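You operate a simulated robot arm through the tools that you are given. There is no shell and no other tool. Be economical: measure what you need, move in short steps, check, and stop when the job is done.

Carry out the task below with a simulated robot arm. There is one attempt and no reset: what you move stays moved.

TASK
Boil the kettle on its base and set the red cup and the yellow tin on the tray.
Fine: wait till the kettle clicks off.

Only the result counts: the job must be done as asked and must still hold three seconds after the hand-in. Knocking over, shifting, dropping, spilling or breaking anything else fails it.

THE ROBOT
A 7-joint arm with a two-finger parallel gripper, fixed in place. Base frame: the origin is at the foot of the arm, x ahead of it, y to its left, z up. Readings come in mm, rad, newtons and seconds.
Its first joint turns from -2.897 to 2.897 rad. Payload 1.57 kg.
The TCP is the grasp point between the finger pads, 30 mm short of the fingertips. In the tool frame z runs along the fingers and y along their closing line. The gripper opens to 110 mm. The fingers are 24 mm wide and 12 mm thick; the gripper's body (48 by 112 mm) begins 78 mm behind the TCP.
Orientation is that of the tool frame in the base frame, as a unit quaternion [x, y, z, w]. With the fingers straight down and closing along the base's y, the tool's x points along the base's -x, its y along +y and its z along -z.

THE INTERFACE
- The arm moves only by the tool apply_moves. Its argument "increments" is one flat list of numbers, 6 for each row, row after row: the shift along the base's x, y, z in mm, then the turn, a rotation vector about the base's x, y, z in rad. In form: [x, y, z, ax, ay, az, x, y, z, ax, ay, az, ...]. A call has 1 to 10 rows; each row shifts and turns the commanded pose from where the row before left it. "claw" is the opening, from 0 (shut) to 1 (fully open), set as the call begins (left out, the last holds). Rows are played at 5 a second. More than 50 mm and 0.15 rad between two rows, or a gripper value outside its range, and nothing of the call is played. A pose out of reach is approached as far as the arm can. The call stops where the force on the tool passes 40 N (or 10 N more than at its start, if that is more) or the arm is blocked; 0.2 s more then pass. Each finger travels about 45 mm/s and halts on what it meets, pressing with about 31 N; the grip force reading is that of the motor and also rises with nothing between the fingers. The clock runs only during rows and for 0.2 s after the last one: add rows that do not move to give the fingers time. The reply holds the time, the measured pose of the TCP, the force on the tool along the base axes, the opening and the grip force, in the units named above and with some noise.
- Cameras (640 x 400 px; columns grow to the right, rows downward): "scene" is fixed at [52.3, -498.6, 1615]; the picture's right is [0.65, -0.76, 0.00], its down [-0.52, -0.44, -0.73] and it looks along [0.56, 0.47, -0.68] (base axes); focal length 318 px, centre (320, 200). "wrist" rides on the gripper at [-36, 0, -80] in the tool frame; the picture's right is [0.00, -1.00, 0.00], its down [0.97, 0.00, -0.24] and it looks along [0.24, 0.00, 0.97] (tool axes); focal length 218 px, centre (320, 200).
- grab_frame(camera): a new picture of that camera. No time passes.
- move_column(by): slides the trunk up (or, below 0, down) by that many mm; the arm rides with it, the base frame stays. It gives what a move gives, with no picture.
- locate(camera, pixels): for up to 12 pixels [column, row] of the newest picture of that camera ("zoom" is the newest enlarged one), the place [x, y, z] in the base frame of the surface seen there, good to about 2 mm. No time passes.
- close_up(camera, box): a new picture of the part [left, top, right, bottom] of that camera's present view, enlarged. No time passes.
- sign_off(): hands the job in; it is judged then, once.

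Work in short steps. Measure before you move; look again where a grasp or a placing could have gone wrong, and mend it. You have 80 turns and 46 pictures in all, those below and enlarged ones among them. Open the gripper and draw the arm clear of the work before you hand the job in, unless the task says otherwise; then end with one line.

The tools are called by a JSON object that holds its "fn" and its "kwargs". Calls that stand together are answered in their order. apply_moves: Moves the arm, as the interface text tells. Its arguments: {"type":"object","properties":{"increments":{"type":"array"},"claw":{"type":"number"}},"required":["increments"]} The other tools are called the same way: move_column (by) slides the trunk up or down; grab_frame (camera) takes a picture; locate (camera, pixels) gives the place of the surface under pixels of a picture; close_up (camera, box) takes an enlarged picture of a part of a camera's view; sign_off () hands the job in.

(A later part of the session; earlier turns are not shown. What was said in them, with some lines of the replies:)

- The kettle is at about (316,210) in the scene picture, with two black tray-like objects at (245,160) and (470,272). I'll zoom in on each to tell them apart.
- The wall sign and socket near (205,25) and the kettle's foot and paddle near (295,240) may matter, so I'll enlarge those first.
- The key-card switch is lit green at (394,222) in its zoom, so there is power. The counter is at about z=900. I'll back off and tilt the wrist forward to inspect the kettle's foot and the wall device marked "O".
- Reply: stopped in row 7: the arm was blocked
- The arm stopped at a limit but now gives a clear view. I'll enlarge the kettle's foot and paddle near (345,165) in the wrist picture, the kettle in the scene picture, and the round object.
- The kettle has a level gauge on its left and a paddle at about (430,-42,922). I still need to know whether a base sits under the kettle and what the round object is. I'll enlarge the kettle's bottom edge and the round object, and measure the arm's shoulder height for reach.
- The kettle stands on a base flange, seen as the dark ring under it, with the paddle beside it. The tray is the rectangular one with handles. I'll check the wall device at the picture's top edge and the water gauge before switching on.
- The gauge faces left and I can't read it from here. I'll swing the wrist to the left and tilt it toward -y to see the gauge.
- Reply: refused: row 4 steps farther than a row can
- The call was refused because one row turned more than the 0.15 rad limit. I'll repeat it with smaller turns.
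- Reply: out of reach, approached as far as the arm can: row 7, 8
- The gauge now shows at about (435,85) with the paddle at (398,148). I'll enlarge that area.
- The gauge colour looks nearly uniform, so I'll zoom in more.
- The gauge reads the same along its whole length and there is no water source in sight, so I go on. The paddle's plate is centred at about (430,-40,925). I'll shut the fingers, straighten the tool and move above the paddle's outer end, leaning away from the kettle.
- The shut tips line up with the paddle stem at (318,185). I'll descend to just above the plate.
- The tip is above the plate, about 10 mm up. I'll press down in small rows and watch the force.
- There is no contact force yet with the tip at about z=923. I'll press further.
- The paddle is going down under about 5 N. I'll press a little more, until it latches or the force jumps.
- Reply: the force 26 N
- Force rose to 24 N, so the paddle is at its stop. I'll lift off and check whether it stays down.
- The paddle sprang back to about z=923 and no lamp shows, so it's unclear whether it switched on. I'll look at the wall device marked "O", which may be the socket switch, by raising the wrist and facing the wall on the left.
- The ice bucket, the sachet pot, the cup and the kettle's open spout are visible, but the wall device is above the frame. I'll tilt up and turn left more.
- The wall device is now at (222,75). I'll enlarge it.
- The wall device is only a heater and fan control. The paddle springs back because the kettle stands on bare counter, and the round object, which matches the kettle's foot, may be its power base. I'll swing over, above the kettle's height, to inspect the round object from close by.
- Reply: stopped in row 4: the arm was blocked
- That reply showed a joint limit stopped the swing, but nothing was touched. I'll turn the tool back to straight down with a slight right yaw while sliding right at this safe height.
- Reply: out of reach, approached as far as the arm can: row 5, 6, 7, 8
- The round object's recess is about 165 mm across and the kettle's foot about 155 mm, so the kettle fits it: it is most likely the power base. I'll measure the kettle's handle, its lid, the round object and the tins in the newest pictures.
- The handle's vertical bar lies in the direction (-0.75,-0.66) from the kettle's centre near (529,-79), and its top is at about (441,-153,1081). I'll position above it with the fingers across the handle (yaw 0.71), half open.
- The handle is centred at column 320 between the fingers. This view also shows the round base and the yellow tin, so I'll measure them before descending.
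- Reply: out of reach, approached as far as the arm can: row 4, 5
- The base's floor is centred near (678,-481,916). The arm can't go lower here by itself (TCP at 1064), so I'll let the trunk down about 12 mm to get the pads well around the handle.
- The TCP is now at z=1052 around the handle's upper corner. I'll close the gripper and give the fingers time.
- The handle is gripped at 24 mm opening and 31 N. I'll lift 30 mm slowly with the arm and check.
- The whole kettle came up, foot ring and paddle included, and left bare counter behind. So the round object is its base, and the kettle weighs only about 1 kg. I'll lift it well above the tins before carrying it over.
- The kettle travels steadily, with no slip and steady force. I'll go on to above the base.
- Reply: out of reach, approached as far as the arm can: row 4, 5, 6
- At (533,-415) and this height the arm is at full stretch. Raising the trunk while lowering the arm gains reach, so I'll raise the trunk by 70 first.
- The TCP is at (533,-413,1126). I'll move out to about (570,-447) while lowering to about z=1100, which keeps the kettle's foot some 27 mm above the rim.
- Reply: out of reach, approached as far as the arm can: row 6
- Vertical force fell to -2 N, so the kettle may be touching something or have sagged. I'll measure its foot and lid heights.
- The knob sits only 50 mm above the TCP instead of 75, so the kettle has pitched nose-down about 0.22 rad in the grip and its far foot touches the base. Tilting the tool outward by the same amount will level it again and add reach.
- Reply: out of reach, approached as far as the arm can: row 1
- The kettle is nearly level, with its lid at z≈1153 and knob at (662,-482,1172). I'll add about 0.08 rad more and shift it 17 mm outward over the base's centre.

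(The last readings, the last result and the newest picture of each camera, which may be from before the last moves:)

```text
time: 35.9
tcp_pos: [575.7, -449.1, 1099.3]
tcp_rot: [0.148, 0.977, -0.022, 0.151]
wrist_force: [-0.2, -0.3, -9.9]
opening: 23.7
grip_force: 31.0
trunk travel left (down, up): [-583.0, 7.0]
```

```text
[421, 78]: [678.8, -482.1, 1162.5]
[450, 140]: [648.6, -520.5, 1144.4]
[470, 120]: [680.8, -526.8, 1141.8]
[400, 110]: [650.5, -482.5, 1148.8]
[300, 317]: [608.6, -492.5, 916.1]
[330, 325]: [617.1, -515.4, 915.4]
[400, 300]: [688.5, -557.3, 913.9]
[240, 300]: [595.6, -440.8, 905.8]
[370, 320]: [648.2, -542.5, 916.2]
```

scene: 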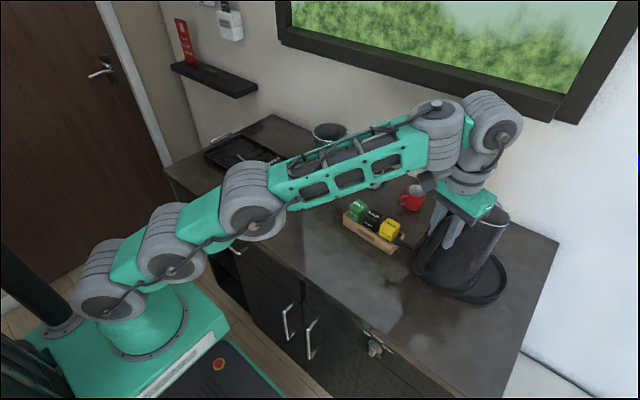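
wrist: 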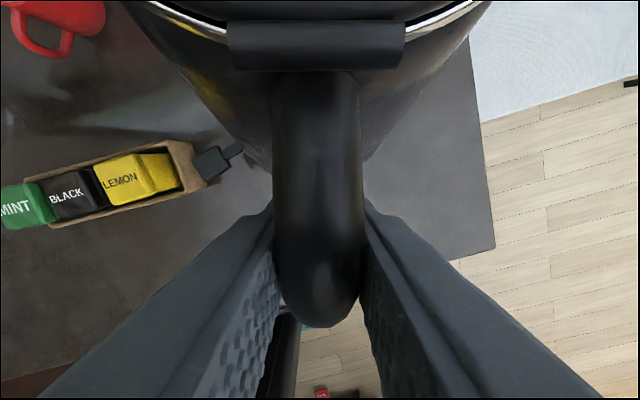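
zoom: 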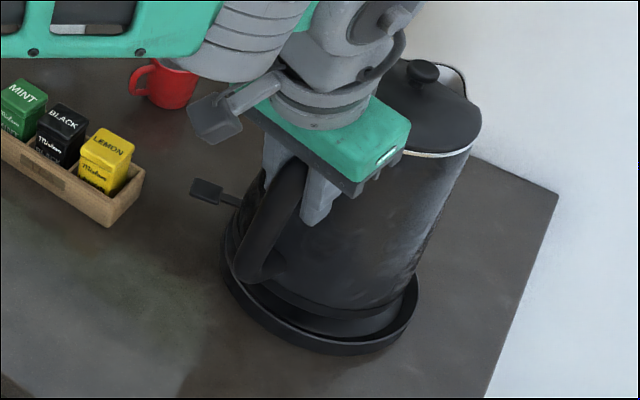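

The lid still slopes nose-down by about 0.08 rad. I'll level that, shift 4 mm outward and lower slowly to about 8 mm above the base floor.

{"fn": "apply_moves", "kwargs": {"increments": [0, 0, 0, -0.012, -0.038, 0, 2, 0, 0, -0.012, -0.038, 0, 1, 0, 0, 0, 0, 0, 0, 0, -6, 0, 0, 0, 0, 0, -6, 0, 0, 0, 0, 0, -6, 0, 0, 0, 0, 0, 0, 0, 0, 0]}}

{"fn": "close_up", "kwargs": {"camera": "scene", "box": [395, 170, 545, 320]}}

{"fn": "locate", "kwargs": {"camera": "zoom", "pixels": [[423, 78], [424, 72], [450, 140], [470, 120], [400, 110], [475, 110], [300, 317], [330, 320], [400, 285], [240, 275], [360, 315], [300, 305]]}}

```text
time: 37.5
tcp_pos: [576.4, -447.2, 1080.8]
tcp_rot: [0.146, 0.971, -0.027, 0.188]
wrist_force: [0.0, -1.0, -10.1]
opening: 23.5
grip_force: 30.7
trunk travel left (down, up): [-583.0, 7.0]
```

```text
2.67 times, centred on (470, 245) of scene
```

zoom: 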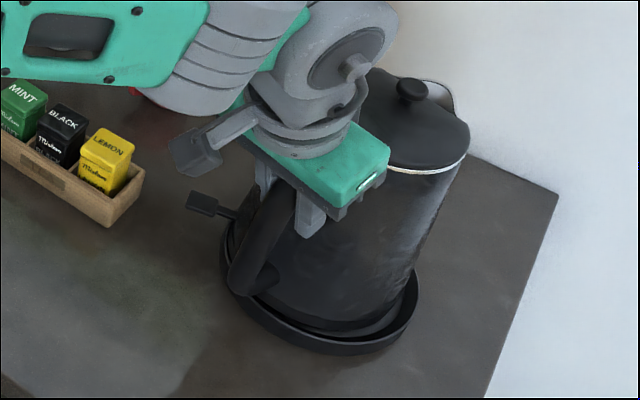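

```text
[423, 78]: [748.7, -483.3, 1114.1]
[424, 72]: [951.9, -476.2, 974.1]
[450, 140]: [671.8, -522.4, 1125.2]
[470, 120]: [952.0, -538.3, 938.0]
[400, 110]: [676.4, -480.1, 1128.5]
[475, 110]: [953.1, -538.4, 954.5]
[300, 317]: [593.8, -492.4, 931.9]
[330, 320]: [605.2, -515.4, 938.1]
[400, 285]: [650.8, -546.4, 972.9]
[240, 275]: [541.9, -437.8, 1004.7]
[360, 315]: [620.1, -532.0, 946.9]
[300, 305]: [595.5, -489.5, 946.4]
```

I'll measure more points on this same picture: the knob at (411,88), the lid's edges and the foot's lower edge.

{"fn": "locate", "kwargs": {"camera": "zoom", "pixels": [[411, 82], [411, 98], [462, 140], [462, 130], [430, 165], [395, 160], [385, 100], [340, 329], [370, 330], [320, 322], [392, 318], [270, 300]]}}

```text
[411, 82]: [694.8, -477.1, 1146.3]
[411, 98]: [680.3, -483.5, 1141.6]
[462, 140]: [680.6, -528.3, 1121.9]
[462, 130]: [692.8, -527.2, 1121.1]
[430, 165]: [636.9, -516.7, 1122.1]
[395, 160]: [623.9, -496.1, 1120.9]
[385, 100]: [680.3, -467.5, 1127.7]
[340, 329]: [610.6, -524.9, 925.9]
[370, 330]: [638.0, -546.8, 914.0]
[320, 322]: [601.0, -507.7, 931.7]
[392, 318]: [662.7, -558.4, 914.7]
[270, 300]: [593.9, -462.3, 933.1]
```

The lid rim is level, with all points at z=1121–1122. The foot's lower edge is at about z=925, just above the rim, and its centre is near (673,-476). I'll shift by (+4,-5) and then lower gently.

{"fn": "apply_moves", "kwargs": {"increments": [2, -3, 0, 0, 0, 0, 2, -2, 0, 0, 0, 0, 0, 0, -3, 0, 0, 0, 0, 0, -3, 0, 0, 0, 0, 0, -2, 0, 0, 0]}}

```text
time: 38.7
tcp_pos: [582.3, -453.5, 1077.0]
tcp_rot: [0.146, 0.97, -0.03, 0.192]
wrist_force: [-5.7, 1.3, 6.3]
opening: 24.1
grip_force: 30.5
trunk travel left (down, up): [-583.0, 7.0]
```

The foot met something at TCP z=1077, with about 16 N of support and a push toward -x. I'll look at how it sits.

{"fn": "close_up", "kwargs": {"camera": "scene", "box": [425, 210, 525, 310]}}

{"fn": "locate", "kwargs": {"camera": "zoom", "pixels": [[230, 385], [300, 385], [150, 320], [100, 260], [400, 330], [360, 300], [330, 360], [230, 330], [150, 270], [300, 340]]}}

```text
4.00 times, centred on (475, 260) of scene
```

zoom: 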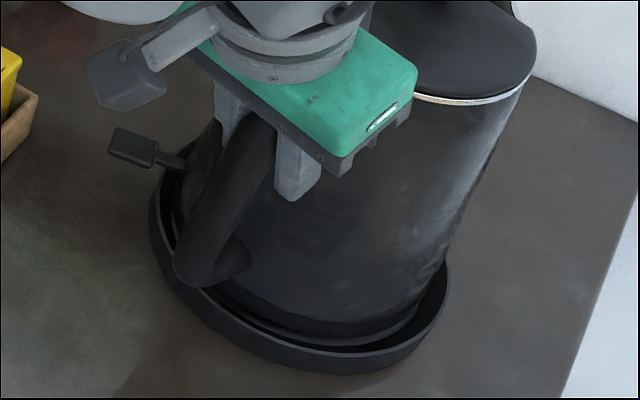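

```text
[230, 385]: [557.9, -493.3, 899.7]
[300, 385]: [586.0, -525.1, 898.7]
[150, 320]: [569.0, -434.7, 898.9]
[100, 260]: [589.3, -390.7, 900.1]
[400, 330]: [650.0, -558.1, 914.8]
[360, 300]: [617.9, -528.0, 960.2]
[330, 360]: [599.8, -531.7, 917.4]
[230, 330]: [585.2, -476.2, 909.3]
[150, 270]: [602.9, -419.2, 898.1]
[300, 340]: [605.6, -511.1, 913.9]
```

Floor shows between the foot and the near rim at (300,340), so the foot is resting on the far rim. I'll measure the foot's edge and the rim's edge to get the correction.

{"fn": "locate", "kwargs": {"camera": "zoom", "pixels": [[300, 332], [350, 338], [400, 318], [250, 312], [430, 290], [300, 350], [350, 357], [400, 345], [440, 290], [250, 335], [200, 300], [445, 270]]}}

```text
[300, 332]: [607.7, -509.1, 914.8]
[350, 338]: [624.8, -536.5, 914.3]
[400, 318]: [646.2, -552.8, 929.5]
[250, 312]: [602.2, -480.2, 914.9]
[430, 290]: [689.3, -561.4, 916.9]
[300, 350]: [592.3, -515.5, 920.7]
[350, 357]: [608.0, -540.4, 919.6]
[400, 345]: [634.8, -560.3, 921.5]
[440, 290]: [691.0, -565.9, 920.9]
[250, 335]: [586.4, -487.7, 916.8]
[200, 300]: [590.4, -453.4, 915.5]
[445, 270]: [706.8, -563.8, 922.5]
```

I'll measure the foot itself just above that floor line.

{"fn": "locate", "kwargs": {"camera": "zoom", "pixels": [[300, 326], [300, 320], [350, 332], [350, 326], [400, 312], [250, 305], [250, 298], [418, 300], [415, 290], [380, 325], [325, 331], [275, 318]]}}

```text
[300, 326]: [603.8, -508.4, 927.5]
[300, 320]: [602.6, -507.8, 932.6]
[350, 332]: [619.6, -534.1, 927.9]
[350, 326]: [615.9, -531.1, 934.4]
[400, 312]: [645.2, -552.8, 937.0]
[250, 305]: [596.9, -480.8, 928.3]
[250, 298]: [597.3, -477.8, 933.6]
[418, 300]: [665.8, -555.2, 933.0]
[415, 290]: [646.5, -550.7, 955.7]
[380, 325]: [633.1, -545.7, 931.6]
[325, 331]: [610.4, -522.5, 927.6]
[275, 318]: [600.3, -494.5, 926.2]
```

The fit gives the foot's circle centre at (672,-480) and radius 75, within 6 mm of the base centre. So the far foot may be on the floor with the kettle slightly nose-down. I'll check the lid's slope on the same picture.

{"fn": "locate", "kwargs": {"camera": "zoom", "pixels": [[425, 97], [460, 100], [490, 97], [515, 85], [530, 65], [533, 45], [440, 60], [500, 40], [420, 70], [135, 145]]}}

```text
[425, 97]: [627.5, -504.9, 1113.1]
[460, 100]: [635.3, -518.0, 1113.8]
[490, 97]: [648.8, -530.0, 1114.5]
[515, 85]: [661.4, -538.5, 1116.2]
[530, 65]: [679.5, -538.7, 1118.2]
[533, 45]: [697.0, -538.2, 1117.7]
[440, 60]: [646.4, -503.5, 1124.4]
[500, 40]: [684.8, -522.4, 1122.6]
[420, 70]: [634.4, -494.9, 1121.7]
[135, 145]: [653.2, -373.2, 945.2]
```

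The lid rim now rises toward +x and -y, so the foot rides on the rim on that side: my last shift overshot. I'll slide back gently in small steps under light pressure so that it drops in.

{"fn": "apply_moves", "kwargs": {"increments": [0, 0, 2, 0, 0, 0, -2, 2, 0, 0, 0, 0, -2, 2, 0, 0, 0, 0, 0, 0, -3, 0, 0, 0, 0, 0, 0, 0, 0, 0]}}

```text
time: 39.9
tcp_pos: [575.8, -449.7, 1072.1]
tcp_rot: [0.147, 0.971, -0.028, 0.188]
wrist_force: [0.8, -1.9, -0.8]
opening: 23.9
grip_force: 30.7
trunk travel left (down, up): [-583.0, 7.0]
```

It dropped to TCP z=1072 with about 9 N supported. I'll lower a little more to confirm it's on the floor.

{"fn": "apply_moves", "kwargs": {"increments": [0, 0, -2, 0, 0, 0, 0, 0, -1, 0, 0, 0, 0, 0, 0, 0, 0, 0]}}

{"fn": "close_up", "kwargs": {"camera": "scene", "box": [425, 210, 525, 310]}}

{"fn": "locate", "kwargs": {"camera": "zoom", "pixels": [[425, 104], [460, 107], [490, 104], [513, 93], [527, 74], [531, 52], [135, 150], [125, 145], [150, 155]]}}

```text
time: 40.7
tcp_pos: [576.4, -449.3, 1072.1]
tcp_rot: [0.148, 0.97, -0.03, 0.19]
wrist_force: [-3.8, -4.2, 10.7]
opening: 23.6
grip_force: 30.9
trunk travel left (down, up): [-583.0, 7.0]
```

```text
4.00 times, centred on (475, 260) of scene
```

zoom: 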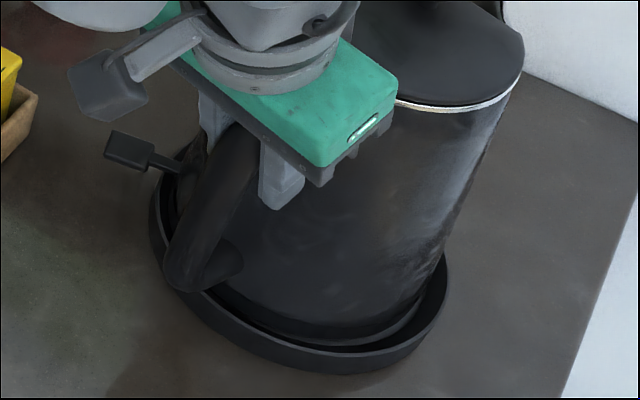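

```text
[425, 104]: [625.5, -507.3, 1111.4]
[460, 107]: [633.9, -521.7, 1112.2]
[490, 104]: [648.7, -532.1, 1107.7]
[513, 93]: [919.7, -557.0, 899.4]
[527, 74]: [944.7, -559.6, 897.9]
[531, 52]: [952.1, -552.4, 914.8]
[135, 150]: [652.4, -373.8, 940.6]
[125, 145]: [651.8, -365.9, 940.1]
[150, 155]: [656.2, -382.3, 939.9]
```

The paddle is at z=940, exactly its old height (24) above the base floor, which suggests it is seated. I'll check that the lid is level.

{"fn": "locate", "kwargs": {"camera": "zoom", "pixels": [[415, 102], [450, 104], [480, 102], [503, 92], [516, 75], [521, 55], [430, 60], [490, 50], [280, 310], [350, 335], [400, 320], [430, 280]]}}

```text
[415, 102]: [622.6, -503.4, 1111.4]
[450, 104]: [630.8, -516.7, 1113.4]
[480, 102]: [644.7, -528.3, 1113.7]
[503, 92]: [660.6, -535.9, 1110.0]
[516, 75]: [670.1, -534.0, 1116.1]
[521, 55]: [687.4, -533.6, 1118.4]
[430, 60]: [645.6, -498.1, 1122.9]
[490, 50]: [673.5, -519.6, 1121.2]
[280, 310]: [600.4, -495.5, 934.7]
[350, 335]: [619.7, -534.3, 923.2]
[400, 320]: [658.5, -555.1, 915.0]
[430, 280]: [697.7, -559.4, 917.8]
```

The lid still tips nose-up because I'm pressing down on the handle outside the foot. I'll raise 3 mm to ease off, then check the force.

{"fn": "apply_moves", "kwargs": {"increments": [0, 0, 1.5, 0, 0, 0, 0, 0, 1.5, 0, 0, 0, 0, 0, 0, 0, 0, 0]}}

```text
time: 41.5
tcp_pos: [575.5, -448.5, 1072.4]
tcp_rot: [0.146, 0.971, -0.027, 0.188]
wrist_force: [-3.9, -2.6, 3.1]
opening: 23.8
grip_force: 30.9
trunk travel left (down, up): [-583.0, 7.0]
```

There is still some push left, so I'll raise about 2 mm more.

{"fn": "apply_moves", "kwargs": {"increments": [0, 0, 1, 0, 0, 0, -1, 1, 1, 0, 0, 0, 0, 0, 0, 0, 0, 0]}}

```text
time: 42.3
tcp_pos: [576.1, -446.7, 1072.4]
tcp_rot: [0.145, 0.971, -0.027, 0.187]
wrist_force: [0.0, -1.3, -5.4]
opening: 23.6
grip_force: 31.2
trunk travel left (down, up): [-583.0, 7.0]
```

About half the weight now rests on the base. I'll open the fingers a little, let it settle and withdraw straight back along the tool axis.

{"fn": "apply_moves", "kwargs": {"increments": [0, 0, 0, 0, 0, 0, 0, 0, 0, 0, 0, 0, 0, 0, 0, 0, 0, 0, -9, 3, 23, 0, 0, 0, -9, 3, 23, 0, 0, 0, -9, 3, 23, 0, 0, 0, -18, 6, 20, 0, 0, 0, -30, 10, 10, 0, 0, 0, -30, 10, 0, 0, 0, 0], "claw": 0.6}}

{"fn": "grab_frame", "kwargs": {"camera": "wrist"}}

```text
time: 44.3
tcp_pos: [469.5, -410.6, 1176.4]
tcp_rot: [0.145, 0.971, -0.029, 0.189]
wrist_force: [-0.2, 0.1, -0.4]
opening: 65.9
grip_force: 0.1
trunk travel left (down, up): [-583.0, 7.0]
```

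```text
4 pictures are left
```

wrist: 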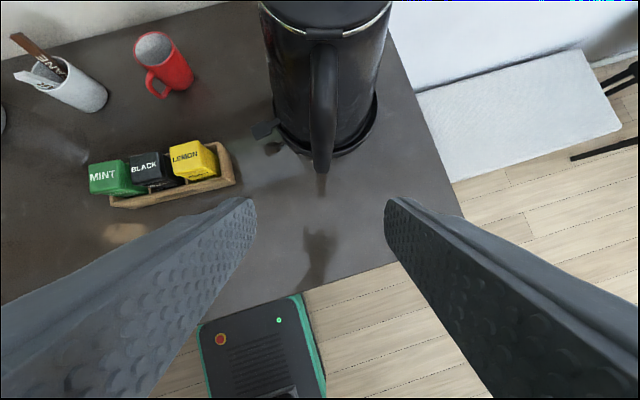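

The kettle looks seated and upright, and this view shows everything. I'll measure the lid, handle and paddle, then the tin and the cup.

{"fn": "locate", "kwargs": {"camera": "wrist", "pixels": [[290, 27], [350, 27], [385, 12], [325, 10], [265, 5], [265, 130], [258, 132], [275, 126], [285, 145], [310, 158], [375, 125], [370, 100]]}}

{"fn": "locate", "kwargs": {"camera": "wrist", "pixels": [[172, 150], [208, 143], [216, 156], [183, 172], [195, 157], [135, 45], [172, 35], [152, 48], [190, 72], [152, 85], [165, 95], [178, 60]]}}

{"fn": "locate", "kwargs": {"camera": "wrist", "pixels": [[153, 33], [140, 60], [168, 55], [148, 75], [160, 92], [191, 85], [175, 92], [235, 184], [228, 145], [112, 205], [105, 170], [145, 168]]}}

```text
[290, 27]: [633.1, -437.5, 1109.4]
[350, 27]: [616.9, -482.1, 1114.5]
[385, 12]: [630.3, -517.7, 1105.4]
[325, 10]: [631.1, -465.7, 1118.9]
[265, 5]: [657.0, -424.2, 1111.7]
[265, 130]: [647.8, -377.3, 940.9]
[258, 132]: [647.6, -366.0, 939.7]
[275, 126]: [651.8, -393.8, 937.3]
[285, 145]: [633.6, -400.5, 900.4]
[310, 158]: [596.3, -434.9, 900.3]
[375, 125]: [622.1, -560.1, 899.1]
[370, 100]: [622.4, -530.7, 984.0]
```

```text
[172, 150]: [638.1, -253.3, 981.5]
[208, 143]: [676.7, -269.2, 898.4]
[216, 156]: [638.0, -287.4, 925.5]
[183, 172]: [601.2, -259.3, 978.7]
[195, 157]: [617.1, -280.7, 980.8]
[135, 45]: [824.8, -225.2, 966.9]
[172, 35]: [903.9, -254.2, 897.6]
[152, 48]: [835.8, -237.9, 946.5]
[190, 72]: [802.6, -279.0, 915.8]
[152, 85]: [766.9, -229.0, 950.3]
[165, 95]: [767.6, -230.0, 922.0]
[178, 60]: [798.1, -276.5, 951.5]
```

```text
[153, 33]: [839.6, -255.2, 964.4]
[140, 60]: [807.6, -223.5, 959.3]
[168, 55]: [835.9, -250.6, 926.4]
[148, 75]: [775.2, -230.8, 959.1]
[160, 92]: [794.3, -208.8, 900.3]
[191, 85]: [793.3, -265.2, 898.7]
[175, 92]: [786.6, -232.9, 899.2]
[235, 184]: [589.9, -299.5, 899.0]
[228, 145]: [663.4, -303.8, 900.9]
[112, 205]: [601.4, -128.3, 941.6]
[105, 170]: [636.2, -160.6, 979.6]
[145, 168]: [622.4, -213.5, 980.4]
```

The kettle rests level and the paddle is at (648,-371,940). I'll shut the fingers and bring the tips above the paddle's outer end with the same outward lean.

{"fn": "apply_moves", "kwargs": {"increments": [25, 11, -10, 0, 0, 0, 25, 11, -15, 0, 0, 0, 25, 11, -15, 0, 0, 0, 25, 11, -20, 0, 0, 0, 17, 0, -32, 0, 0, 0, 17, 0, -32, 0, 0, 0, 17, 0, -32, 0, 0, 0, 17, 0, -28, 0, 0, 0, 0, 0, 0, 0, 0, 0], "claw": 0}}

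```text
time: 46.3
tcp_pos: [638.7, -369.6, 988.7]
tcp_rot: [0.146, 0.971, -0.028, 0.189]
wrist_force: [1.0, -0.2, 0.1]
opening: 0.1
grip_force: 20.8
trunk travel left (down, up): [-583.0, 7.0]
```

The tips are about 20 mm above the plate. I'll press down, slowly at the end.

{"fn": "apply_moves", "kwargs": {"increments": [-1, 3, -10, 0, 0, 0, 0, 0, -8, 0, 0, 0, 0, 0, -5, 0, 0, 0, 0, 0, -4, 0, 0, 0, 0, 0, -3, 0, 0, 0]}}

```text
time: 47.5
tcp_pos: [637.8, -366.0, 961.8]
tcp_rot: [0.146, 0.97, -0.03, 0.191]
wrist_force: [-2.1, 1.2, 10.6]
opening: 0.0
grip_force: 21.1
trunk travel left (down, up): [-583.0, 7.0]
```

The spring force is 10 N with the tip at about z=934. I'll press on to the stop.

{"fn": "apply_moves", "kwargs": {"increments": [0, 0, -2, 0, 0, 0, 0, 0, -2, 0, 0, 0, 0, 0, -2, 0, 0, 0, 0, 0, -1, 0, 0, 0]}}

```text
time: 48.5
tcp_pos: [636.1, -363.1, 954.5]
tcp_rot: [0.145, 0.97, -0.028, 0.191]
wrist_force: [-4.3, 8.1, 17.4]
opening: 0.0
grip_force: 21.4
trunk travel left (down, up): [-583.0, 7.0]
```

The press reached the stop at the same relative height as before. I'll lift off, straighten the tool and move above the yellow tin, where one picture shows both the paddle and the tin.

{"fn": "apply_moves", "kwargs": {"increments": [0, 0, 15, 0, 0, 0, -9, 3, 23, 0, 0, 0, -9, 3, 23, 0, 0, 0, -5, 15, 25, 0.036, 0.12, 0, -2, 25, 25, 0.036, 0.12, 0, -2, 25, 15, 0.036, 0.12, 0, 0, 25, 10, 0, 0, 0, 0, 0, 0, 0, 0, 0], "claw": 0.7}}

{"fn": "grab_frame", "kwargs": {"camera": "wrist"}}

```text
time: 50.3
tcp_pos: [612.4, -269.1, 1089.4]
tcp_rot: [0.149, 0.989, -0.002, 0.003]
wrist_force: [-0.3, -1.4, -0.7]
opening: 76.9
grip_force: 0.0
trunk travel left (down, up): [-583.0, 7.0]
```

```text
3 pictures are left
```

wrist: 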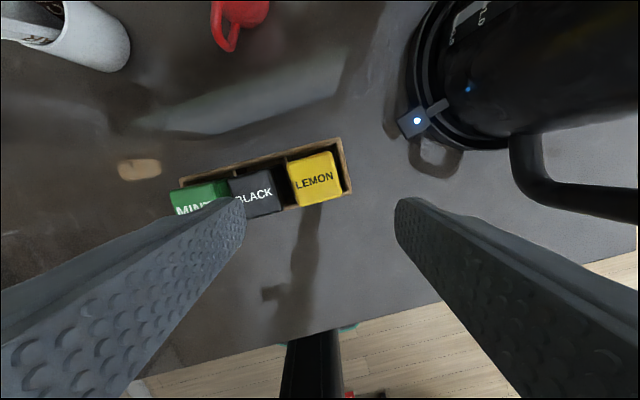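

The paddle now shows a lit lamp at (417,121), so the kettle is heating. I'll measure the tin's corners, the box walls, the paddle and the cup.

{"fn": "locate", "kwargs": {"camera": "wrist", "pixels": [[290, 165], [331, 154], [339, 193], [299, 203], [315, 178], [410, 128], [347, 170], [285, 180], [278, 192], [240, 14], [225, 45], [312, 148]]}}

```text
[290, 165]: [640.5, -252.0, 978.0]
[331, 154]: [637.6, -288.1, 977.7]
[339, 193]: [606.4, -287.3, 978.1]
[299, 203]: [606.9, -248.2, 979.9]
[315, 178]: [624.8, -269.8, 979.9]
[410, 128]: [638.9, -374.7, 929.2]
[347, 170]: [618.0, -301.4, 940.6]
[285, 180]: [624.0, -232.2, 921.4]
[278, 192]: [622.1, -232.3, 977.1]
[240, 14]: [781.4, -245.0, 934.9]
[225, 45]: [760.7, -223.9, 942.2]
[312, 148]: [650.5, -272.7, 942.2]
```

The paddle has latched down at z=929 with the lamp on. The tin is centred at (623,-269), 34 by 38 mm, with its top at z=979 and its box walls at 941. I'll turn the gripper to close along x, clear of the black tin, and descend.

{"fn": "apply_moves", "kwargs": {"increments": [1.5, 0, 0, 0, 0, -0.14, 1.5, 0, 0, 0, 0, -0.14, 1.5, 0, 0, 0, 0, -0.14, 1.5, 0, 0, 0, 0, -0.14, 1.5, 0, 0, 0, 0, -0.14, 1.5, 0, 0, 0, 0, -0.14, 1.5, 0, 0, 0, 0, -0.14, 0, 0, 0, 0, 0, -0.14, 0, 0, 0, 0, 0, -0.15, 0, 0, 0, 0, 0, 0]}}

```text
time: 52.5
tcp_pos: [620.8, -268.6, 1089.3]
tcp_rot: [0.707, 0.707, -0.004, 0.003]
wrist_force: [-0.6, 0.1, -0.3]
opening: 76.8
grip_force: 0.0
trunk travel left (down, up): [-583.0, 7.0]
```

The tool is aligned to close along x at (621,-269). I'll descend so the tips stop at about z=947, just above the box wall.

{"fn": "apply_moves", "kwargs": {"increments": [2, 0, -35, 0, 0, 0, 0, 0, -35, 0, 0, 0, 0, 0, -25, 0, 0, 0, 0, 0, -12, 0, 0, 0, 0, 0, -4, 0, 0, 0, 0, 0, 0, 0, 0, 0]}}

{"fn": "apply_moves", "kwargs": {"increments": [0, 0, 0, 0, 0, 0, 0, 0, 0, 0, 0, 0, 0, 0, 0, 0, 0, 0, 0, 0, 0, 0, 0, 0, 0, 0, 0, 0, 0, 0], "claw": 0}}

```text
time: 53.9
tcp_pos: [622.3, -269.3, 977.2]
tcp_rot: [0.707, 0.708, -0.004, 0.001]
wrist_force: [-0.5, 0.2, 0.3]
opening: 77.1
grip_force: 0.0
trunk travel left (down, up): [-583.0, 7.0]
```

```text
time: 55.1
tcp_pos: [624.1, -269.4, 977.1]
tcp_rot: [0.706, 0.708, -0.003, 0.003]
wrist_force: [1.5, -0.3, -1.4]
opening: 41.1
grip_force: 31.3
trunk travel left (down, up): [-583.0, 7.0]
```

The tin is gripped at 41 mm and 31 N. I'll lift it straight up out of the box, well clear of the other tins.

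{"fn": "apply_moves", "kwargs": {"increments": [0, 0, 10, 0, 0, 0, 0, 0, 20, 0, 0, 0, 0, 0, 25, 0, 0, 0, 0, 0, 25, 0, 0, 0, 0, 0, 25, 0, 0, 0, 0, 0, 20, 0, 0, 0]}}

{"fn": "apply_moves", "kwargs": {"increments": [-8, 30, 0, 0, 0, 0.14, -8, 40, 0, 0, 0, 0.14, -8, 40, 0, 0, 0, 0.14, -8, 45, 0, 0, 0, 0.14, -8, 45, 0, 0, 0, 0.14, -8, 45, 0, 0, 0, 0.14, -8, 45, 0, 0, 0, 0.14, -8, 45, 0, 0, 0, 0.14, 0, 45, 0, 0, 0, 0.14, 0, 45, 0, 0, 0, 0.14]}}

```text
time: 56.5
tcp_pos: [623.4, -267.9, 1100.1]
tcp_rot: [0.706, 0.708, -0.004, 0.001]
wrist_force: [0.2, -0.6, -0.3]
opening: 41.0
grip_force: 31.5
trunk travel left (down, up): [-583.0, 7.0]
```

```text
time: 58.7
tcp_pos: [557.6, 157.9, 1098.3]
tcp_rot: [0.083, 0.997, -0.002, 0.004]
wrist_force: [-0.5, 0.2, -0.9]
opening: 41.1
grip_force: 30.8
trunk travel left (down, up): [-583.0, 7.0]
```

The tin is held above (558,158). I'll take one picture here to measure the tray's floor and the spoon to the left.

{"fn": "grab_frame", "kwargs": {"camera": "wrist"}}

```text
2 pictures are left
```

wrist: 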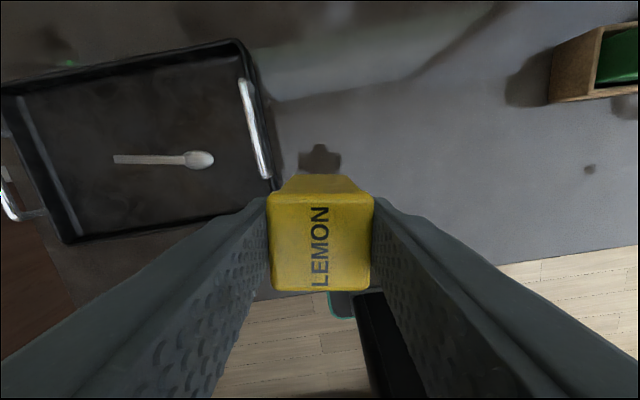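

The tray is clear, with the spoon from (113,160) to (213,158). I'll measure floor points in front of and behind the spoon, plus the walls and handle.

{"fn": "locate", "kwargs": {"camera": "wrist", "pixels": [[200, 200], [150, 215], [90, 225], [230, 200], [213, 160], [113, 160], [200, 100], [120, 110], [235, 60], [50, 110], [262, 170], [240, 85]]}}

{"fn": "locate", "kwargs": {"camera": "wrist", "pixels": [[240, 205], [160, 225], [200, 168], [200, 152], [220, 70], [40, 95], [75, 215], [180, 65], [75, 240], [245, 130], [255, 195], [100, 170]]}}

```text
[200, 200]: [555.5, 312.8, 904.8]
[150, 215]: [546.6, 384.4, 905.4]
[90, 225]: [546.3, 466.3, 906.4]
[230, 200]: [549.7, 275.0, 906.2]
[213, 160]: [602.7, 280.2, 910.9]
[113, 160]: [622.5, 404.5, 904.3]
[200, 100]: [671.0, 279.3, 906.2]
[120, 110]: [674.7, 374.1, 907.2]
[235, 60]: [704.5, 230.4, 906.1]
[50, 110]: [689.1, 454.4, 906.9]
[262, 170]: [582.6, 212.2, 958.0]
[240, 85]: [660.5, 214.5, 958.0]
```

```text
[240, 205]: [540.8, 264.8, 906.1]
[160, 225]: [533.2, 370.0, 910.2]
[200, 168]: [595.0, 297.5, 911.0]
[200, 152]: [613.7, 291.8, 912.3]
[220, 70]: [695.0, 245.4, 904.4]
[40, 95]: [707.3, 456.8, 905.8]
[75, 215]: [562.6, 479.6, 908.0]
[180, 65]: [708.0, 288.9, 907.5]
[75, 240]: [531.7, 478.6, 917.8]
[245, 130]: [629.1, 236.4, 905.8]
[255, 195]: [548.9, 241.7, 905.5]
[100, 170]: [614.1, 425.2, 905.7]
```

The tray floor is at z=906, spanning x 540–715 and y 232–480. The spoon occupies x 595–623 and y 280–405. I'll set the tin down in front of the spoon at (564,335), lowering slowly.

{"fn": "apply_moves", "kwargs": {"increments": [2, 36, 0, 0, 0, 0.083, 2, 36, 0, 0, 0, 0.083, 2, 36, 0, 0, 0, 0, 0, 36, 0, 0, 0, 0, 0, 33, 0, 0, 0, 0, 0, 0, -30, 0, 0, 0, 0, 0, -30, 0, 0, 0, 0, 0, -30, 0, 0, 0, 0, 0, -15, 0, 0, 0, 0, 0, -5, 0, 0, 0]}}

{"fn": "apply_moves", "kwargs": {"increments": [0, 0, -3, 0, 0, 0, 0, 0, -3, 0, 0, 0, 0, 0, 0, 0, 0, 0]}}

```text
time: 60.9
tcp_pos: [564.6, 334.3, 992.2]
tcp_rot: [0.001, 1.0, -0.002, 0.004]
wrist_force: [-0.2, 0.7, -1.3]
opening: 40.7
grip_force: 31.0
trunk travel left (down, up): [-583.0, 7.0]
```

```text
time: 61.7
tcp_pos: [564.9, 333.7, 985.0]
tcp_rot: [0.002, 1.0, -0.002, 0.003]
wrist_force: [0.6, -0.2, -0.5]
opening: 41.2
grip_force: 31.2
trunk travel left (down, up): [-583.0, 7.0]
```

No contact yet at TCP z=985. I'll continue down in 2 mm steps.

{"fn": "apply_moves", "kwargs": {"increments": [0, 0, -2, 0, 0, 0, 0, 0, -2, 0, 0, 0, 0, 0, -2, 0, 0, 0, 0, 0, 0, 0, 0, 0]}}

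```text
time: 62.7
tcp_pos: [565.4, 333.5, 980.8]
tcp_rot: [0.002, 1.0, -0.002, 0.004]
wrist_force: [0.2, -0.3, -0.2]
opening: 41.2
grip_force: 31.0
trunk travel left (down, up): [-583.0, 7.0]
```

{"fn": "apply_moves", "kwargs": {"increments": [0, 0, -2, 0, 0, 0, 0, 0, -2, 0, 0, 0, 0, 0, 0, 0, 0, 0]}}

```text
time: 63.5
tcp_pos: [564.8, 333.1, 976.7]
tcp_rot: [0.001, 1.0, -0.001, 0.005]
wrist_force: [-0.2, 0.9, 2.5]
opening: 41.1
grip_force: 30.7
trunk travel left (down, up): [-583.0, 7.0]
```

Contact is starting, with force rising to +2.5. One more millimetre to confirm, then I'll release and withdraw upward.

{"fn": "apply_moves", "kwargs": {"increments": [0, 0, -1, 0, 0, 0, 0, 0, 0, 0, 0, 0]}}

```text
time: 64.1
tcp_pos: [565.5, 332.4, 977.7]
tcp_rot: [0.0, 1.0, -0.001, 0.006]
wrist_force: [-2.5, 1.0, 11.6]
opening: 41.1
grip_force: 31.1
trunk travel left (down, up): [-583.0, 7.0]
```

Firm contact at 12 N: the tin stands on the tray floor. I'll release it and rise.

{"fn": "apply_moves", "kwargs": {"increments": [0, 0, 1, 0, 0, 0, 0, 0, 0, 0, 0, 0, 0, 0, 0, 0, 0, 0, 0, 0, 0, 0, 0, 0, 0, 0, 20, 0, 0, 0, 0, 0, 30, 0, 0, 0, 0, 0, 40, 0, 0, 0, 0, 0, 40, 0, 0, 0, 0, -40, 0, 0, 0, 0, 0, -45, 0, 0, 0, 0], "claw": 0.65}}

```text
time: 66.3
tcp_pos: [564.5, 246.9, 1105.1]
tcp_rot: [0.002, 1.0, -0.001, 0.004]
wrist_force: [-0.3, -0.2, 0.4]
opening: 71.3
grip_force: 0.1
trunk travel left (down, up): [-583.0, 7.0]
```

The tin is placed. Next is the cup near (803,-253), beyond straight-down reach, so I'll travel right at height and then tilt the tool outward.

{"fn": "apply_moves", "kwargs": {"increments": [0, -42, 2, 0, 0, -0.045, 0, -42, 2, 0, 0, -0.045, 0, -42, 2, 0, 0, -0.045, 0, -42, 2, 0, 0, -0.045, 0, -42, 0, 0, 0, -0.045, 0, -42, 0, 0, 0, -0.045, 0, -42, 0, 0, 0, -0.045, 0, -42, 0, 0, 0, -0.045, 0, -42, 0, 0, 0, -0.045, 0, -30, 0, 0, 0, -0.045], "claw": 1}}

{"fn": "apply_moves", "kwargs": {"increments": [0, 0, 0, -0.061, -0.126, 0, 0, 0, 0, -0.061, -0.126, 0, 0, 0, 0, -0.061, -0.126, 0, 0, 0, 0, -0.061, -0.126, 0, 0, 0, 0, -0.061, -0.126, 0, 0, 0, 0, -0.061, -0.126, 0, 0, 0, 0, -0.061, -0.126, 0, 0, 0, 0, 0, 0, 0]}}

{"fn": "grab_frame", "kwargs": {"camera": "wrist"}}

```text
time: 68.5
tcp_pos: [564.9, -162.5, 1115.1]
tcp_rot: [0.224, 0.974, -0.001, 0.003]
wrist_force: [-0.1, 0.0, 0.6]
opening: 110.0
grip_force: 0.0
trunk travel left (down, up): [-583.0, 7.0]
```

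```text
time: 70.3
tcp_pos: [565.7, -159.5, 1114.4]
tcp_rot: [0.199, 0.857, -0.107, 0.463]
wrist_force: [-0.3, -0.1, -0.4]
opening: 110.0
grip_force: 0.0
trunk travel left (down, up): [-583.0, 7.0]
```

```text
1 pictures are left
```

wrist: 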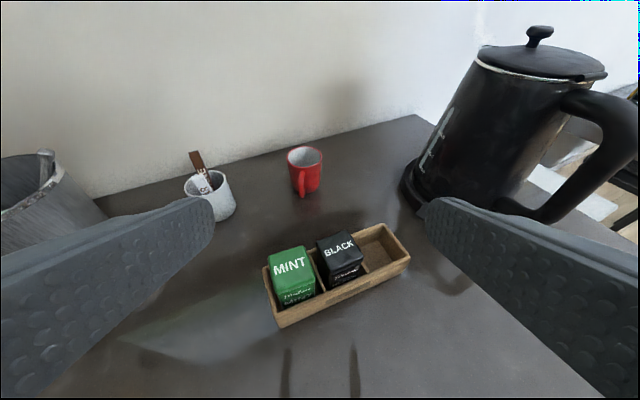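

The cup is at (305,170), its handle at (301,183), pointing almost straight at the gripper. I'll measure its rim, sides, handle and base.

{"fn": "locate", "kwargs": {"camera": "wrist", "pixels": [[289, 157], [321, 155], [305, 165], [302, 149], [301, 175], [301, 190], [295, 180], [318, 180], [312, 175], [312, 188], [320, 170], [306, 202]]}}

{"fn": "locate", "kwargs": {"camera": "wrist", "pixels": [[316, 165], [292, 168], [305, 168], [299, 169], [310, 149], [319, 162], [313, 192], [317, 188], [295, 188], [198, 158], [240, 200], [318, 150]]}}

```text
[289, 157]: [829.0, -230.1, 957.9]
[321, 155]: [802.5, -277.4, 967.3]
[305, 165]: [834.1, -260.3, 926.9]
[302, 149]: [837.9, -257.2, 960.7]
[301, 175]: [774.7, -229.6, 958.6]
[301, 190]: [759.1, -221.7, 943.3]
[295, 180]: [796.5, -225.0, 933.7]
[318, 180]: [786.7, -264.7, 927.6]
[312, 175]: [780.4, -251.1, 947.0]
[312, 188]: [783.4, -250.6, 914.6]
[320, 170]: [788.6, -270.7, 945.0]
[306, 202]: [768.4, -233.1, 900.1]
```

```text
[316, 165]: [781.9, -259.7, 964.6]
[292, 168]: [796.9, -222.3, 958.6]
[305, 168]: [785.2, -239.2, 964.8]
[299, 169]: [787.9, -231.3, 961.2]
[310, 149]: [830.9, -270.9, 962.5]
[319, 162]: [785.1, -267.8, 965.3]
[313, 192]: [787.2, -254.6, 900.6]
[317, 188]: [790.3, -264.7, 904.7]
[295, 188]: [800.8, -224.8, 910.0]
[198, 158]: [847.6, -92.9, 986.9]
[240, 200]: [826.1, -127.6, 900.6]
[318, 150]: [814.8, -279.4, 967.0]
```

The cup's centre is (810,-250) with a 30 mm radius, its rim at z=966, and the handle points back along the approach line. I'll move to a pre-grasp 120 mm back along the tool axis, then go in straight.

{"fn": "apply_moves", "kwargs": {"increments": [30, -9, -10, 0, 0, 0, 30, -9, -18, 0, 0, 0, 30, -9, -24, 0, 0, 0, 30, -9, -25, 0, 0, 0, 31, -10, -25, 0, 0, 0, 0, 0, 0, 0, 0, 0]}}

```text
time: 71.7
tcp_pos: [715.4, -208.5, 1012.1]
tcp_rot: [0.198, 0.858, -0.107, 0.462]
wrist_force: [0.3, 1.2, 0.0]
opening: 109.7
grip_force: 0.1
trunk travel left (down, up): [-583.0, 7.0]
```

The pre-grasp is reached. I'll advance straight onto the cup in short rows.

{"fn": "apply_moves", "kwargs": {"increments": [19, -8.3, -13.6, 0, 0, 0, 19, -8.3, -13.6, 0, 0, 0, 19, -8.3, -13.6, 0, 0, 0, 19, -8.3, -13.6, 0, 0, 0, 18, -8.3, -13.6, 0, 0, 0, 0, 0, 0, 0, 0, 0]}}

```text
time: 72.7
tcp_pos: [793.4, -237.6, 978.9]
tcp_rot: [0.198, 0.852, -0.106, 0.473]
wrist_force: [-4.3, 1.0, 19.1]
opening: 109.7
grip_force: 0.1
trunk travel left (down, up): [-583.0, 7.0]
stopped in row 4: the force on the tool passed its limit (the readings are from after the stop); the commanded pose is now the measured one
```

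Something pushed up at 19 N or more while the fingertips were still above the cup's sides. The bulky wrist link behind probably met a tin or the box. I'll back straight out, then use a steeper tool with less lean so the wrist stays high.

{"fn": "apply_moves", "kwargs": {"increments": [-5, 2, 15, 0, 0, 0, -19, 8.3, 14, 0, 0, 0, -19, 8.3, 14, 0, 0, 0, 0, 0, 10, 0.057, 0.117, 0, 0, 0, 5, 0.057, 0.117, 0, 0, 0, 0, 0.057, 0.117, 0, 0, 0, 0, 0, 0, 0]}}

```text
time: 74.3
tcp_pos: [749.3, -217.6, 1030.6]
tcp_rot: [0.216, 0.929, -0.066, 0.293]
wrist_force: [-0.5, -0.6, 0.8]
opening: 109.8
grip_force: 0.2
trunk travel left (down, up): [-583.0, 7.0]
```

The arm is free with no residual force. I'll approach along the steeper axis to the cup's centre at (810,-250,946).

{"fn": "apply_moves", "kwargs": {"increments": [7, -7, 0, 0, 0, 0, 11, -5, -17, 0, 0, 0, 11, -5, -17, 0, 0, 0, 11, -5, -17, 0, 0, 0, 11, -5, -17, 0, 0, 0, 10, -5, -16, 0, 0, 0, 0, 0, 0, 0, 0, 0]}}

```text
time: 75.9
tcp_pos: [810.6, -250.2, 947.5]
tcp_rot: [0.216, 0.929, -0.067, 0.294]
wrist_force: [0.8, -0.9, 0.1]
opening: 109.9
grip_force: 0.0
trunk travel left (down, up): [-583.0, 7.0]
```

The TCP is at the cup's centre with no contact force. I'll close gently around it.

{"fn": "apply_moves", "kwargs": {"increments": [0, 0, 0, 0, 0, 0, 0, 0, 0, 0, 0, 0, 0, 0, 0, 0, 0, 0, 0, 0, 0, 0, 0, 0, 0, 0, 0, 0, 0, 0, 0, 0, 0, 0, 0, 0], "claw": 0}}

```text
time: 77.3
tcp_pos: [810.0, -249.4, 946.8]
tcp_rot: [0.215, 0.929, -0.067, 0.294]
wrist_force: [0.4, -0.1, -0.3]
opening: 58.9
grip_force: 30.7
trunk travel left (down, up): [-583.0, 7.0]
```

The cup is held at 59 mm and 31 N. I'll lift it, drawing back toward the robot to stay within reach.

{"fn": "apply_moves", "kwargs": {"increments": [0, 0, 8, 0, 0, 0, -5, 1, 15, 0, 0, 0, -12, 4, 20, 0, 0, 0, -20, 6, 25, 0, 0, 0, -25, 8, 25, 0, 0, 0, -30, 10, 25, 0, 0, 0, -35, 12, 15, 0, 0, 0, -35, 12, 5, 0, 0, 0, 0, 0, 0, 0, 0, 0]}}

```text
time: 79.3
tcp_pos: [647.7, -196.2, 1084.4]
tcp_rot: [0.216, 0.929, -0.067, 0.293]
wrist_force: [0.1, 0.2, -1.3]
opening: 58.3
grip_force: 31.1
trunk travel left (down, up): [-583.0, 7.0]
```

The cup is secure at z=1084. I'll carry it left at constant height, turning the yaw with the base so the cup stays upright.

{"fn": "apply_moves", "kwargs": {"increments": [0, 45, 0, 0, 0, 0.09, 0, 45, 0, 0, 0, 0.09, 0, 45, 0, 0, 0, 0.09, 0, 45, 0, 0, 0, 0.09, 0, 45, 0, 0, 0, 0.09, 0, 45, 0, 0, 0, 0.09, 0, 45, 0, 0, 0, 0.09, 0, 45, 0, 0, 0, 0.09, 0, 45, 0, 0, 0, 0.09, 0, 45, 0, 0, 0, 0.09]}}

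{"fn": "apply_moves", "kwargs": {"increments": [8, 32, 0, 0, 0, 0, 8, 32, 0, 0, 0, 0, 8, 32, -10, 0, 0, 0, 8, 0, -25, 0, 0, 0, 0, 0, -30, 0, 0, 0, 0, 0, -30, 0, 0, 0, 0, 0, -20, 0, 0, 0, 0, 0, 0, 0, 0, 0]}}

```text
time: 81.5
tcp_pos: [646.8, 251.4, 1084.3]
tcp_rot: [-0.21, 0.93, 0.068, 0.294]
wrist_force: [0.5, -0.1, -1.4]
opening: 58.6
grip_force: 31.2
trunk travel left (down, up): [-583.0, 7.0]
```

```text
time: 83.3
tcp_pos: [680.6, 346.9, 970.4]
tcp_rot: [-0.211, 0.93, 0.069, 0.293]
wrist_force: [-0.7, 0.8, -1.7]
opening: 58.6
grip_force: 30.8
trunk travel left (down, up): [-583.0, 7.0]
```

The cup is over the tray at (681,347), about 17 mm above the floor. I'll lower in small steps until contact.

{"fn": "apply_moves", "kwargs": {"increments": [0, 0, -6, 0, 0, 0, 0, 0, -4, 0, 0, 0, 0, 0, -3, 0, 0, 0, 0, 0, -2, 0, 0, 0, 0, 0, 0, 0, 0, 0]}}

```text
time: 84.5
tcp_pos: [678.5, 348.1, 955.5]
tcp_rot: [-0.21, 0.93, 0.068, 0.294]
wrist_force: [0.1, 0.0, -0.2]
opening: 58.6
grip_force: 30.4
trunk travel left (down, up): [-583.0, 7.0]
```

{"fn": "apply_moves", "kwargs": {"increments": [0, 0, -1, 0, 0, 0, 0, 0, -1, 0, 0, 0, 0, 0, -1, 0, 0, 0, 0, 0, 0, 0, 0, 0]}}

```text
time: 85.5
tcp_pos: [681.5, 348.7, 956.4]
tcp_rot: [-0.21, 0.929, 0.069, 0.296]
wrist_force: [-3.4, -1.1, 10.9]
opening: 58.4
grip_force: 31.0
trunk travel left (down, up): [-583.0, 7.0]
5 turns are left
```

Contact at 11 N: the cup stands on the tray. I'll release it and withdraw back along the tool axis.

{"fn": "apply_moves", "kwargs": {"increments": [0, 0, 0.5, 0, 0, 0, 0, 0, 0, 0, 0, 0, 0, 0, 0, 0, 0, 0, 0, 0, 0, 0, 0, 0, -8, -4, 13, 0, 0, 0, -13, -6, 20, 0, 0, 0, -18, -8, 29, 0, 0, 0, -24, -11, 38, 0, 0, 0, -24, -20, 30, 0, 0, 0, -20, -40, 0, 0, 0, 0], "claw": 0.85}}

{"fn": "apply_moves", "kwargs": {"increments": [-20, -40, 0, 0, 0, 0, -20, -40, 0, 0, 0, 0, -20, -30, 0, 0, 0, 0, 0, 0, 0, 0, 0, 0, 0, 0, 0, 0, 0, 0, 0, 0, 0, 0, 0, 0, 0, 0, 0, 0, 0, 0, 0, 0, 0, 0, 0, 0, 0, 0, 0, 0, 0, 0, 0, 0, 0, 0, 0, 0]}}

{"fn": "grab_frame", "kwargs": {"camera": "scene"}}

{"fn": "locate", "kwargs": {"camera": "scene", "pixels": [[435, 247], [440, 243], [430, 250], [438, 250], [433, 243]]}}

```text
time: 87.7
tcp_pos: [573.2, 256.5, 1083.7]
tcp_rot: [-0.21, 0.93, 0.067, 0.293]
wrist_force: [0.0, 0.5, -0.2]
opening: 93.5
grip_force: 0.0
trunk travel left (down, up): [-583.0, 7.0]
```

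```text
time: 89.9
tcp_pos: [513.9, 149.8, 1082.6]
tcp_rot: [-0.21, 0.93, 0.068, 0.294]
wrist_force: [0.6, -0.2, 1.4]
opening: 93.5
grip_force: 0.1
trunk travel left (down, up): [-583.0, 7.0]
```

```text
0 pictures are left
```

scene: 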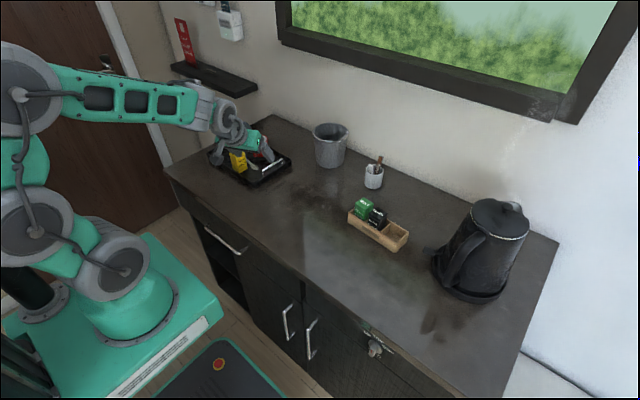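

```text
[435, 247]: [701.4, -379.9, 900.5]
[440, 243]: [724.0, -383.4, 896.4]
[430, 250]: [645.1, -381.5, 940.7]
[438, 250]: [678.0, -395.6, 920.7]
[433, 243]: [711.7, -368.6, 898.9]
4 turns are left
```

Steam shows beside the kettle and the paddle has risen to z≈941, so it seems to have clicked off. The tea box seems to have shifted in the picture, so I'll measure it against the earlier wrist picture, taken before that contact, while waiting more time.

{"fn": "locate", "kwargs": {"camera": "wrist", "pixels": [[409, 255], [386, 225], [280, 318], [266, 270], [300, 262], [290, 249], [345, 246], [340, 234], [318, 241], [362, 252], [271, 252], [312, 265]]}}

{"fn": "locate", "kwargs": {"camera": "scene", "pixels": [[408, 232], [395, 243], [391, 241], [349, 212], [364, 203], [372, 208], [356, 207], [378, 218], [385, 212], [370, 213], [388, 224], [402, 230]]}}

{"fn": "locate", "kwargs": {"camera": "scene", "pixels": [[425, 251], [427, 254], [429, 247], [432, 252], [240, 160], [258, 158], [268, 150], [395, 250], [364, 199], [358, 203], [378, 208], [370, 205]]}}

{"fn": "apply_moves", "kwargs": {"increments": [0, 0, 0, 0, 0, 0, 0, 0, 0, 0, 0, 0, 0, 0, 0, 0, 0, 0, 0, 0, 0, 0, 0, 0, 0, 0, 0, 0, 0, 0, 0, 0, 0, 0, 0, 0, 0, 0, 0, 0, 0, 0, 0, 0, 0, 0, 0, 0, 0, 0, 0, 0, 0, 0, 0, 0, 0, 0, 0, 0]}}

{"fn": "apply_moves", "kwargs": {"increments": [0, 0, 0, 0, 0, 0, 0, 0, 0, 0, 0, 0, 0, 0, 0, 0, 0, 0, 0, 0, 0, 0, 0, 0, 0, 0, 0, 0, 0, 0, 0, 0, 0, 0, 0, 0, 0, 0, 0, 0, 0, 0, 0, 0, 0, 0, 0, 0, 0, 0, 0, 0, 0, 0, 0, 0, 0, 0, 0, 0]}}

{"fn": "apply_moves", "kwargs": {"increments": [0, 0, 0, 0, 0, 0, 0, 0, 0, 0, 0, 0, 0, 0, 0, 0, 0, 0, 0, 0, 0, 0, 0, 0, 0, 0, 0, 0, 0, 0, 0, 0, 0, 0, 0, 0, 0, 0, 0, 0, 0, 0, 0, 0, 0, 0, 0, 0, 0, 0, 0, 0, 0, 0, 0, 0, 0, 0, 0, 0]}}

{"fn": "apply_moves", "kwargs": {"increments": [0, 0, 0, 0, 0, 0, 0, 0, 0, 0, 0, 0, 0, 0, 0, 0, 0, 0, 0, 0, 0, 0, 0, 0, 0, 0, 0, 0, 0, 0, 0, 0, 0, 0, 0, 0, 0, 0, 0, 0, 0, 0, 0, 0, 0, 0, 0, 0, 0, 0, 0, 0, 0, 0, 0, 0, 0, 0, 0, 0]}}

```text
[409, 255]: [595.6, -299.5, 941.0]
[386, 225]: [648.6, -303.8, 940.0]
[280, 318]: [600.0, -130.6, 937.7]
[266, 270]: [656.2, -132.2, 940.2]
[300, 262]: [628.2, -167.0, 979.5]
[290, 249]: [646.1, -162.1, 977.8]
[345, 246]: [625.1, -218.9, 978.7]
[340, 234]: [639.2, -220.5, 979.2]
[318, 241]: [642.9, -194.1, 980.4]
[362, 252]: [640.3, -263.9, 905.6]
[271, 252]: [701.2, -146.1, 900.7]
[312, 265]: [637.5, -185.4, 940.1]
```

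```text
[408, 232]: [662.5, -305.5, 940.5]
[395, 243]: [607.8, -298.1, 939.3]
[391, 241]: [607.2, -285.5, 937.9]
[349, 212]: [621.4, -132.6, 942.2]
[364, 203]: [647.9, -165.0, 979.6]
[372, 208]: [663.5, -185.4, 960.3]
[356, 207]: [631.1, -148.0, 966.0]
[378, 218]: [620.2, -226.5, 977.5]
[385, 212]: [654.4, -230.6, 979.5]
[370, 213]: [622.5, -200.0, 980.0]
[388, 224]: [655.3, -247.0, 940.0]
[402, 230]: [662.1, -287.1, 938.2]
```

```text
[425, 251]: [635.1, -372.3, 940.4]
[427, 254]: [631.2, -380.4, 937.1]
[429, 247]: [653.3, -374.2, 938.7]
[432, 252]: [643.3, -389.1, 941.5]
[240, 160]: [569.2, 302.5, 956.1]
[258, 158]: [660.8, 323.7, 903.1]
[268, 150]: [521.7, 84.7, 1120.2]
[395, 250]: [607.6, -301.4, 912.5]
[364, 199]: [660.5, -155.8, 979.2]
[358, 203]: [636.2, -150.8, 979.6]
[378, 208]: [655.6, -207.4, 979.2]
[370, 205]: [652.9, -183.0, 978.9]
```

```text
time: 92.1
tcp_pos: [513.7, 149.2, 1082.9]
tcp_rot: [-0.211, 0.93, 0.068, 0.294]
wrist_force: [-0.1, -1.3, -0.5]
opening: 93.9
grip_force: 0.0
trunk travel left (down, up): [-583.0, 7.0]
```

```text
time: 94.3
tcp_pos: [513.5, 148.7, 1082.2]
tcp_rot: [-0.21, 0.93, 0.067, 0.293]
wrist_force: [0.3, 0.5, 0.4]
opening: 93.9
grip_force: 0.1
trunk travel left (down, up): [-583.0, 7.0]
```

```text
time: 96.5
tcp_pos: [514.3, 149.4, 1082.4]
tcp_rot: [-0.21, 0.93, 0.068, 0.293]
wrist_force: [0.1, 0.4, 0.4]
opening: 93.7
grip_force: 0.0
trunk travel left (down, up): [-583.0, 7.0]
```

```text
time: 98.7
tcp_pos: [513.6, 149.5, 1083.1]
tcp_rot: [-0.21, 0.93, 0.068, 0.293]
wrist_force: [0.3, -0.7, 0.0]
opening: 93.2
grip_force: 0.0
trunk travel left (down, up): [-583.0, 7.0]
3 turns are left
```

The paddle plate reads z≈940 all over, so the kettle has boiled and clicked off. The tea box did move about 13 mm in +x (near edge 595.6→607.8, far edge 648.6→662.5). I'll put it back with a gentle push from behind, first hovering behind it with shut, straight-down fingers.

{"fn": "apply_moves", "kwargs": {"increments": [6, -40, 0, -0.051, 0.111, 0, 6, -40, 0, -0.051, 0.111, 0, 6, -40, 0, -0.051, 0.111, 0, 6, -40, 0, -0.051, 0.111, 0, 6, -40, 0, -0.051, 0.111, 0, 6, -37, 0, 0, 0, -0.108, 6, -37, 0, 0, 0, -0.108, 6, -37, 0, 0, 0, -0.108, 6, -37, 0, 0, 0, -0.108, 0, 0, 0, 0, 0, 0], "claw": 0}}

{"fn": "apply_moves", "kwargs": {"increments": [24.4, 0, -6.6, 0, 0, 0, 24.4, 0, -6.6, 0, 0, 0, 24.4, 0, -6.6, 0, 0, 0, 24.4, 0, -6.6, 0, 0, 0, 24.4, 0, -6.6, 0, 0, 0, 0, 0, 0, 0, 0, 0]}}

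```text
time: 100.9
tcp_pos: [567.5, -199.4, 1081.0]
tcp_rot: [-0.004, 1.0, 0.005, 0.001]
wrist_force: [-0.2, 0.0, -0.1]
opening: 0.0
grip_force: 21.2
trunk travel left (down, up): [-583.0, 7.0]
```

```text
time: 102.3
tcp_pos: [688.6, -197.5, 1047.4]
tcp_rot: [-0.005, 1.0, 0.005, 0.001]
wrist_force: [0.4, 0.4, 0.1]
opening: 0.0
grip_force: 21.1
trunk travel left (down, up): [-583.0, 7.0]
2 turns are left
```

I'm hovering behind the box at (689,-198) with everything as planned. I'll descend, push it 24 mm at most toward -x so the rear face returns to x≈652, back off, rise and retreat.

{"fn": "apply_moves", "kwargs": {"increments": [2, -2, -25, 0, 0, 0, 0, 0, -25, 0, 0, 0, 0, 0, -25, 0, 0, 0, 0, 0, -20, 0, 0, 0, 0, 0, -7, 0, 0, 0, 0, 0, 0, 0, 0, 0]}}

{"fn": "apply_moves", "kwargs": {"increments": [-5, 0, 0, 0, 0, 0, -5, 0, 0, 0, 0, 0, -4, 0, 0, 0, 0, 0, -4, 0, 0, 0, 0, 0, -4, 0, 0, 0, 0, 0, -4, 0, 0, 0, 0, 0, 0, 0, 0, 0, 0, 0]}}

{"fn": "apply_moves", "kwargs": {"increments": [8, 0, 0, 0, 0, 0, 8, 0, 0, 0, 0, 0, 0, 0, 25, 0, 0, 0, 0, 0, 35, 0, 0, 0, 0, 0, 40, 0, 0, 0, -15, 0, 25, 0, 0, 0, -40, 0, 5, 0, 0, 0, -40, 0, 0, 0, 0, 0, -40, 20, 0, 0, 0, 0, -30, 30, 0, 0, 0, 0]}}

{"fn": "apply_moves", "kwargs": {"increments": [-10, 40, 0, 0, 0, 0, -10, 40, 0, 0, 0, 0, 0, 0, 0, 0, 0, 0, 0, 0, 0, 0, 0, 0], "claw": 1}}

```text
time: 103.7
tcp_pos: [691.4, -200.0, 949.5]
tcp_rot: [-0.005, 1.0, 0.005, 0.001]
wrist_force: [0.3, 0.2, -0.3]
opening: 0.3
grip_force: 21.0
trunk travel left (down, up): [-583.0, 7.0]
```

```text
time: 105.3
tcp_pos: [666.6, -201.3, 950.5]
tcp_rot: [-0.004, 1.0, 0.005, 0.001]
wrist_force: [-0.3, -0.1, -0.1]
opening: 0.0
grip_force: 21.2
trunk travel left (down, up): [-583.0, 7.0]
```

```text
time: 107.5
tcp_pos: [519.5, -148.0, 1075.8]
tcp_rot: [-0.004, 1.0, 0.005, 0.002]
wrist_force: [0.2, 0.9, 0.8]
opening: 0.0
grip_force: 21.8
trunk travel left (down, up): [-583.0, 7.0]
```

```text
time: 108.5
tcp_pos: [498.3, -67.6, 1074.5]
tcp_rot: [-0.004, 1.0, 0.005, 0.001]
wrist_force: [0.1, 0.6, 0.1]
opening: 85.8
grip_force: 0.0
trunk travel left (down, up): [-583.0, 7.0]
1 turns are left
```

The box has been pushed back to about its old place, though I can't confirm that by picture. The kettle has clicked off, the cup and tin are on the tray, and the arm is clear with the gripper open, so I'm handing in.

{"fn": "sign_off", "kwargs": {}}

```text
The job is handed in.
```

The kettle was moved onto its base, boiled and clicked off, and the red cup and yellow tin are on the tray. On the way the arm shifted the tea box about 13 mm; I pushed it back, but had no pictures left to check that it is exactly where it was.
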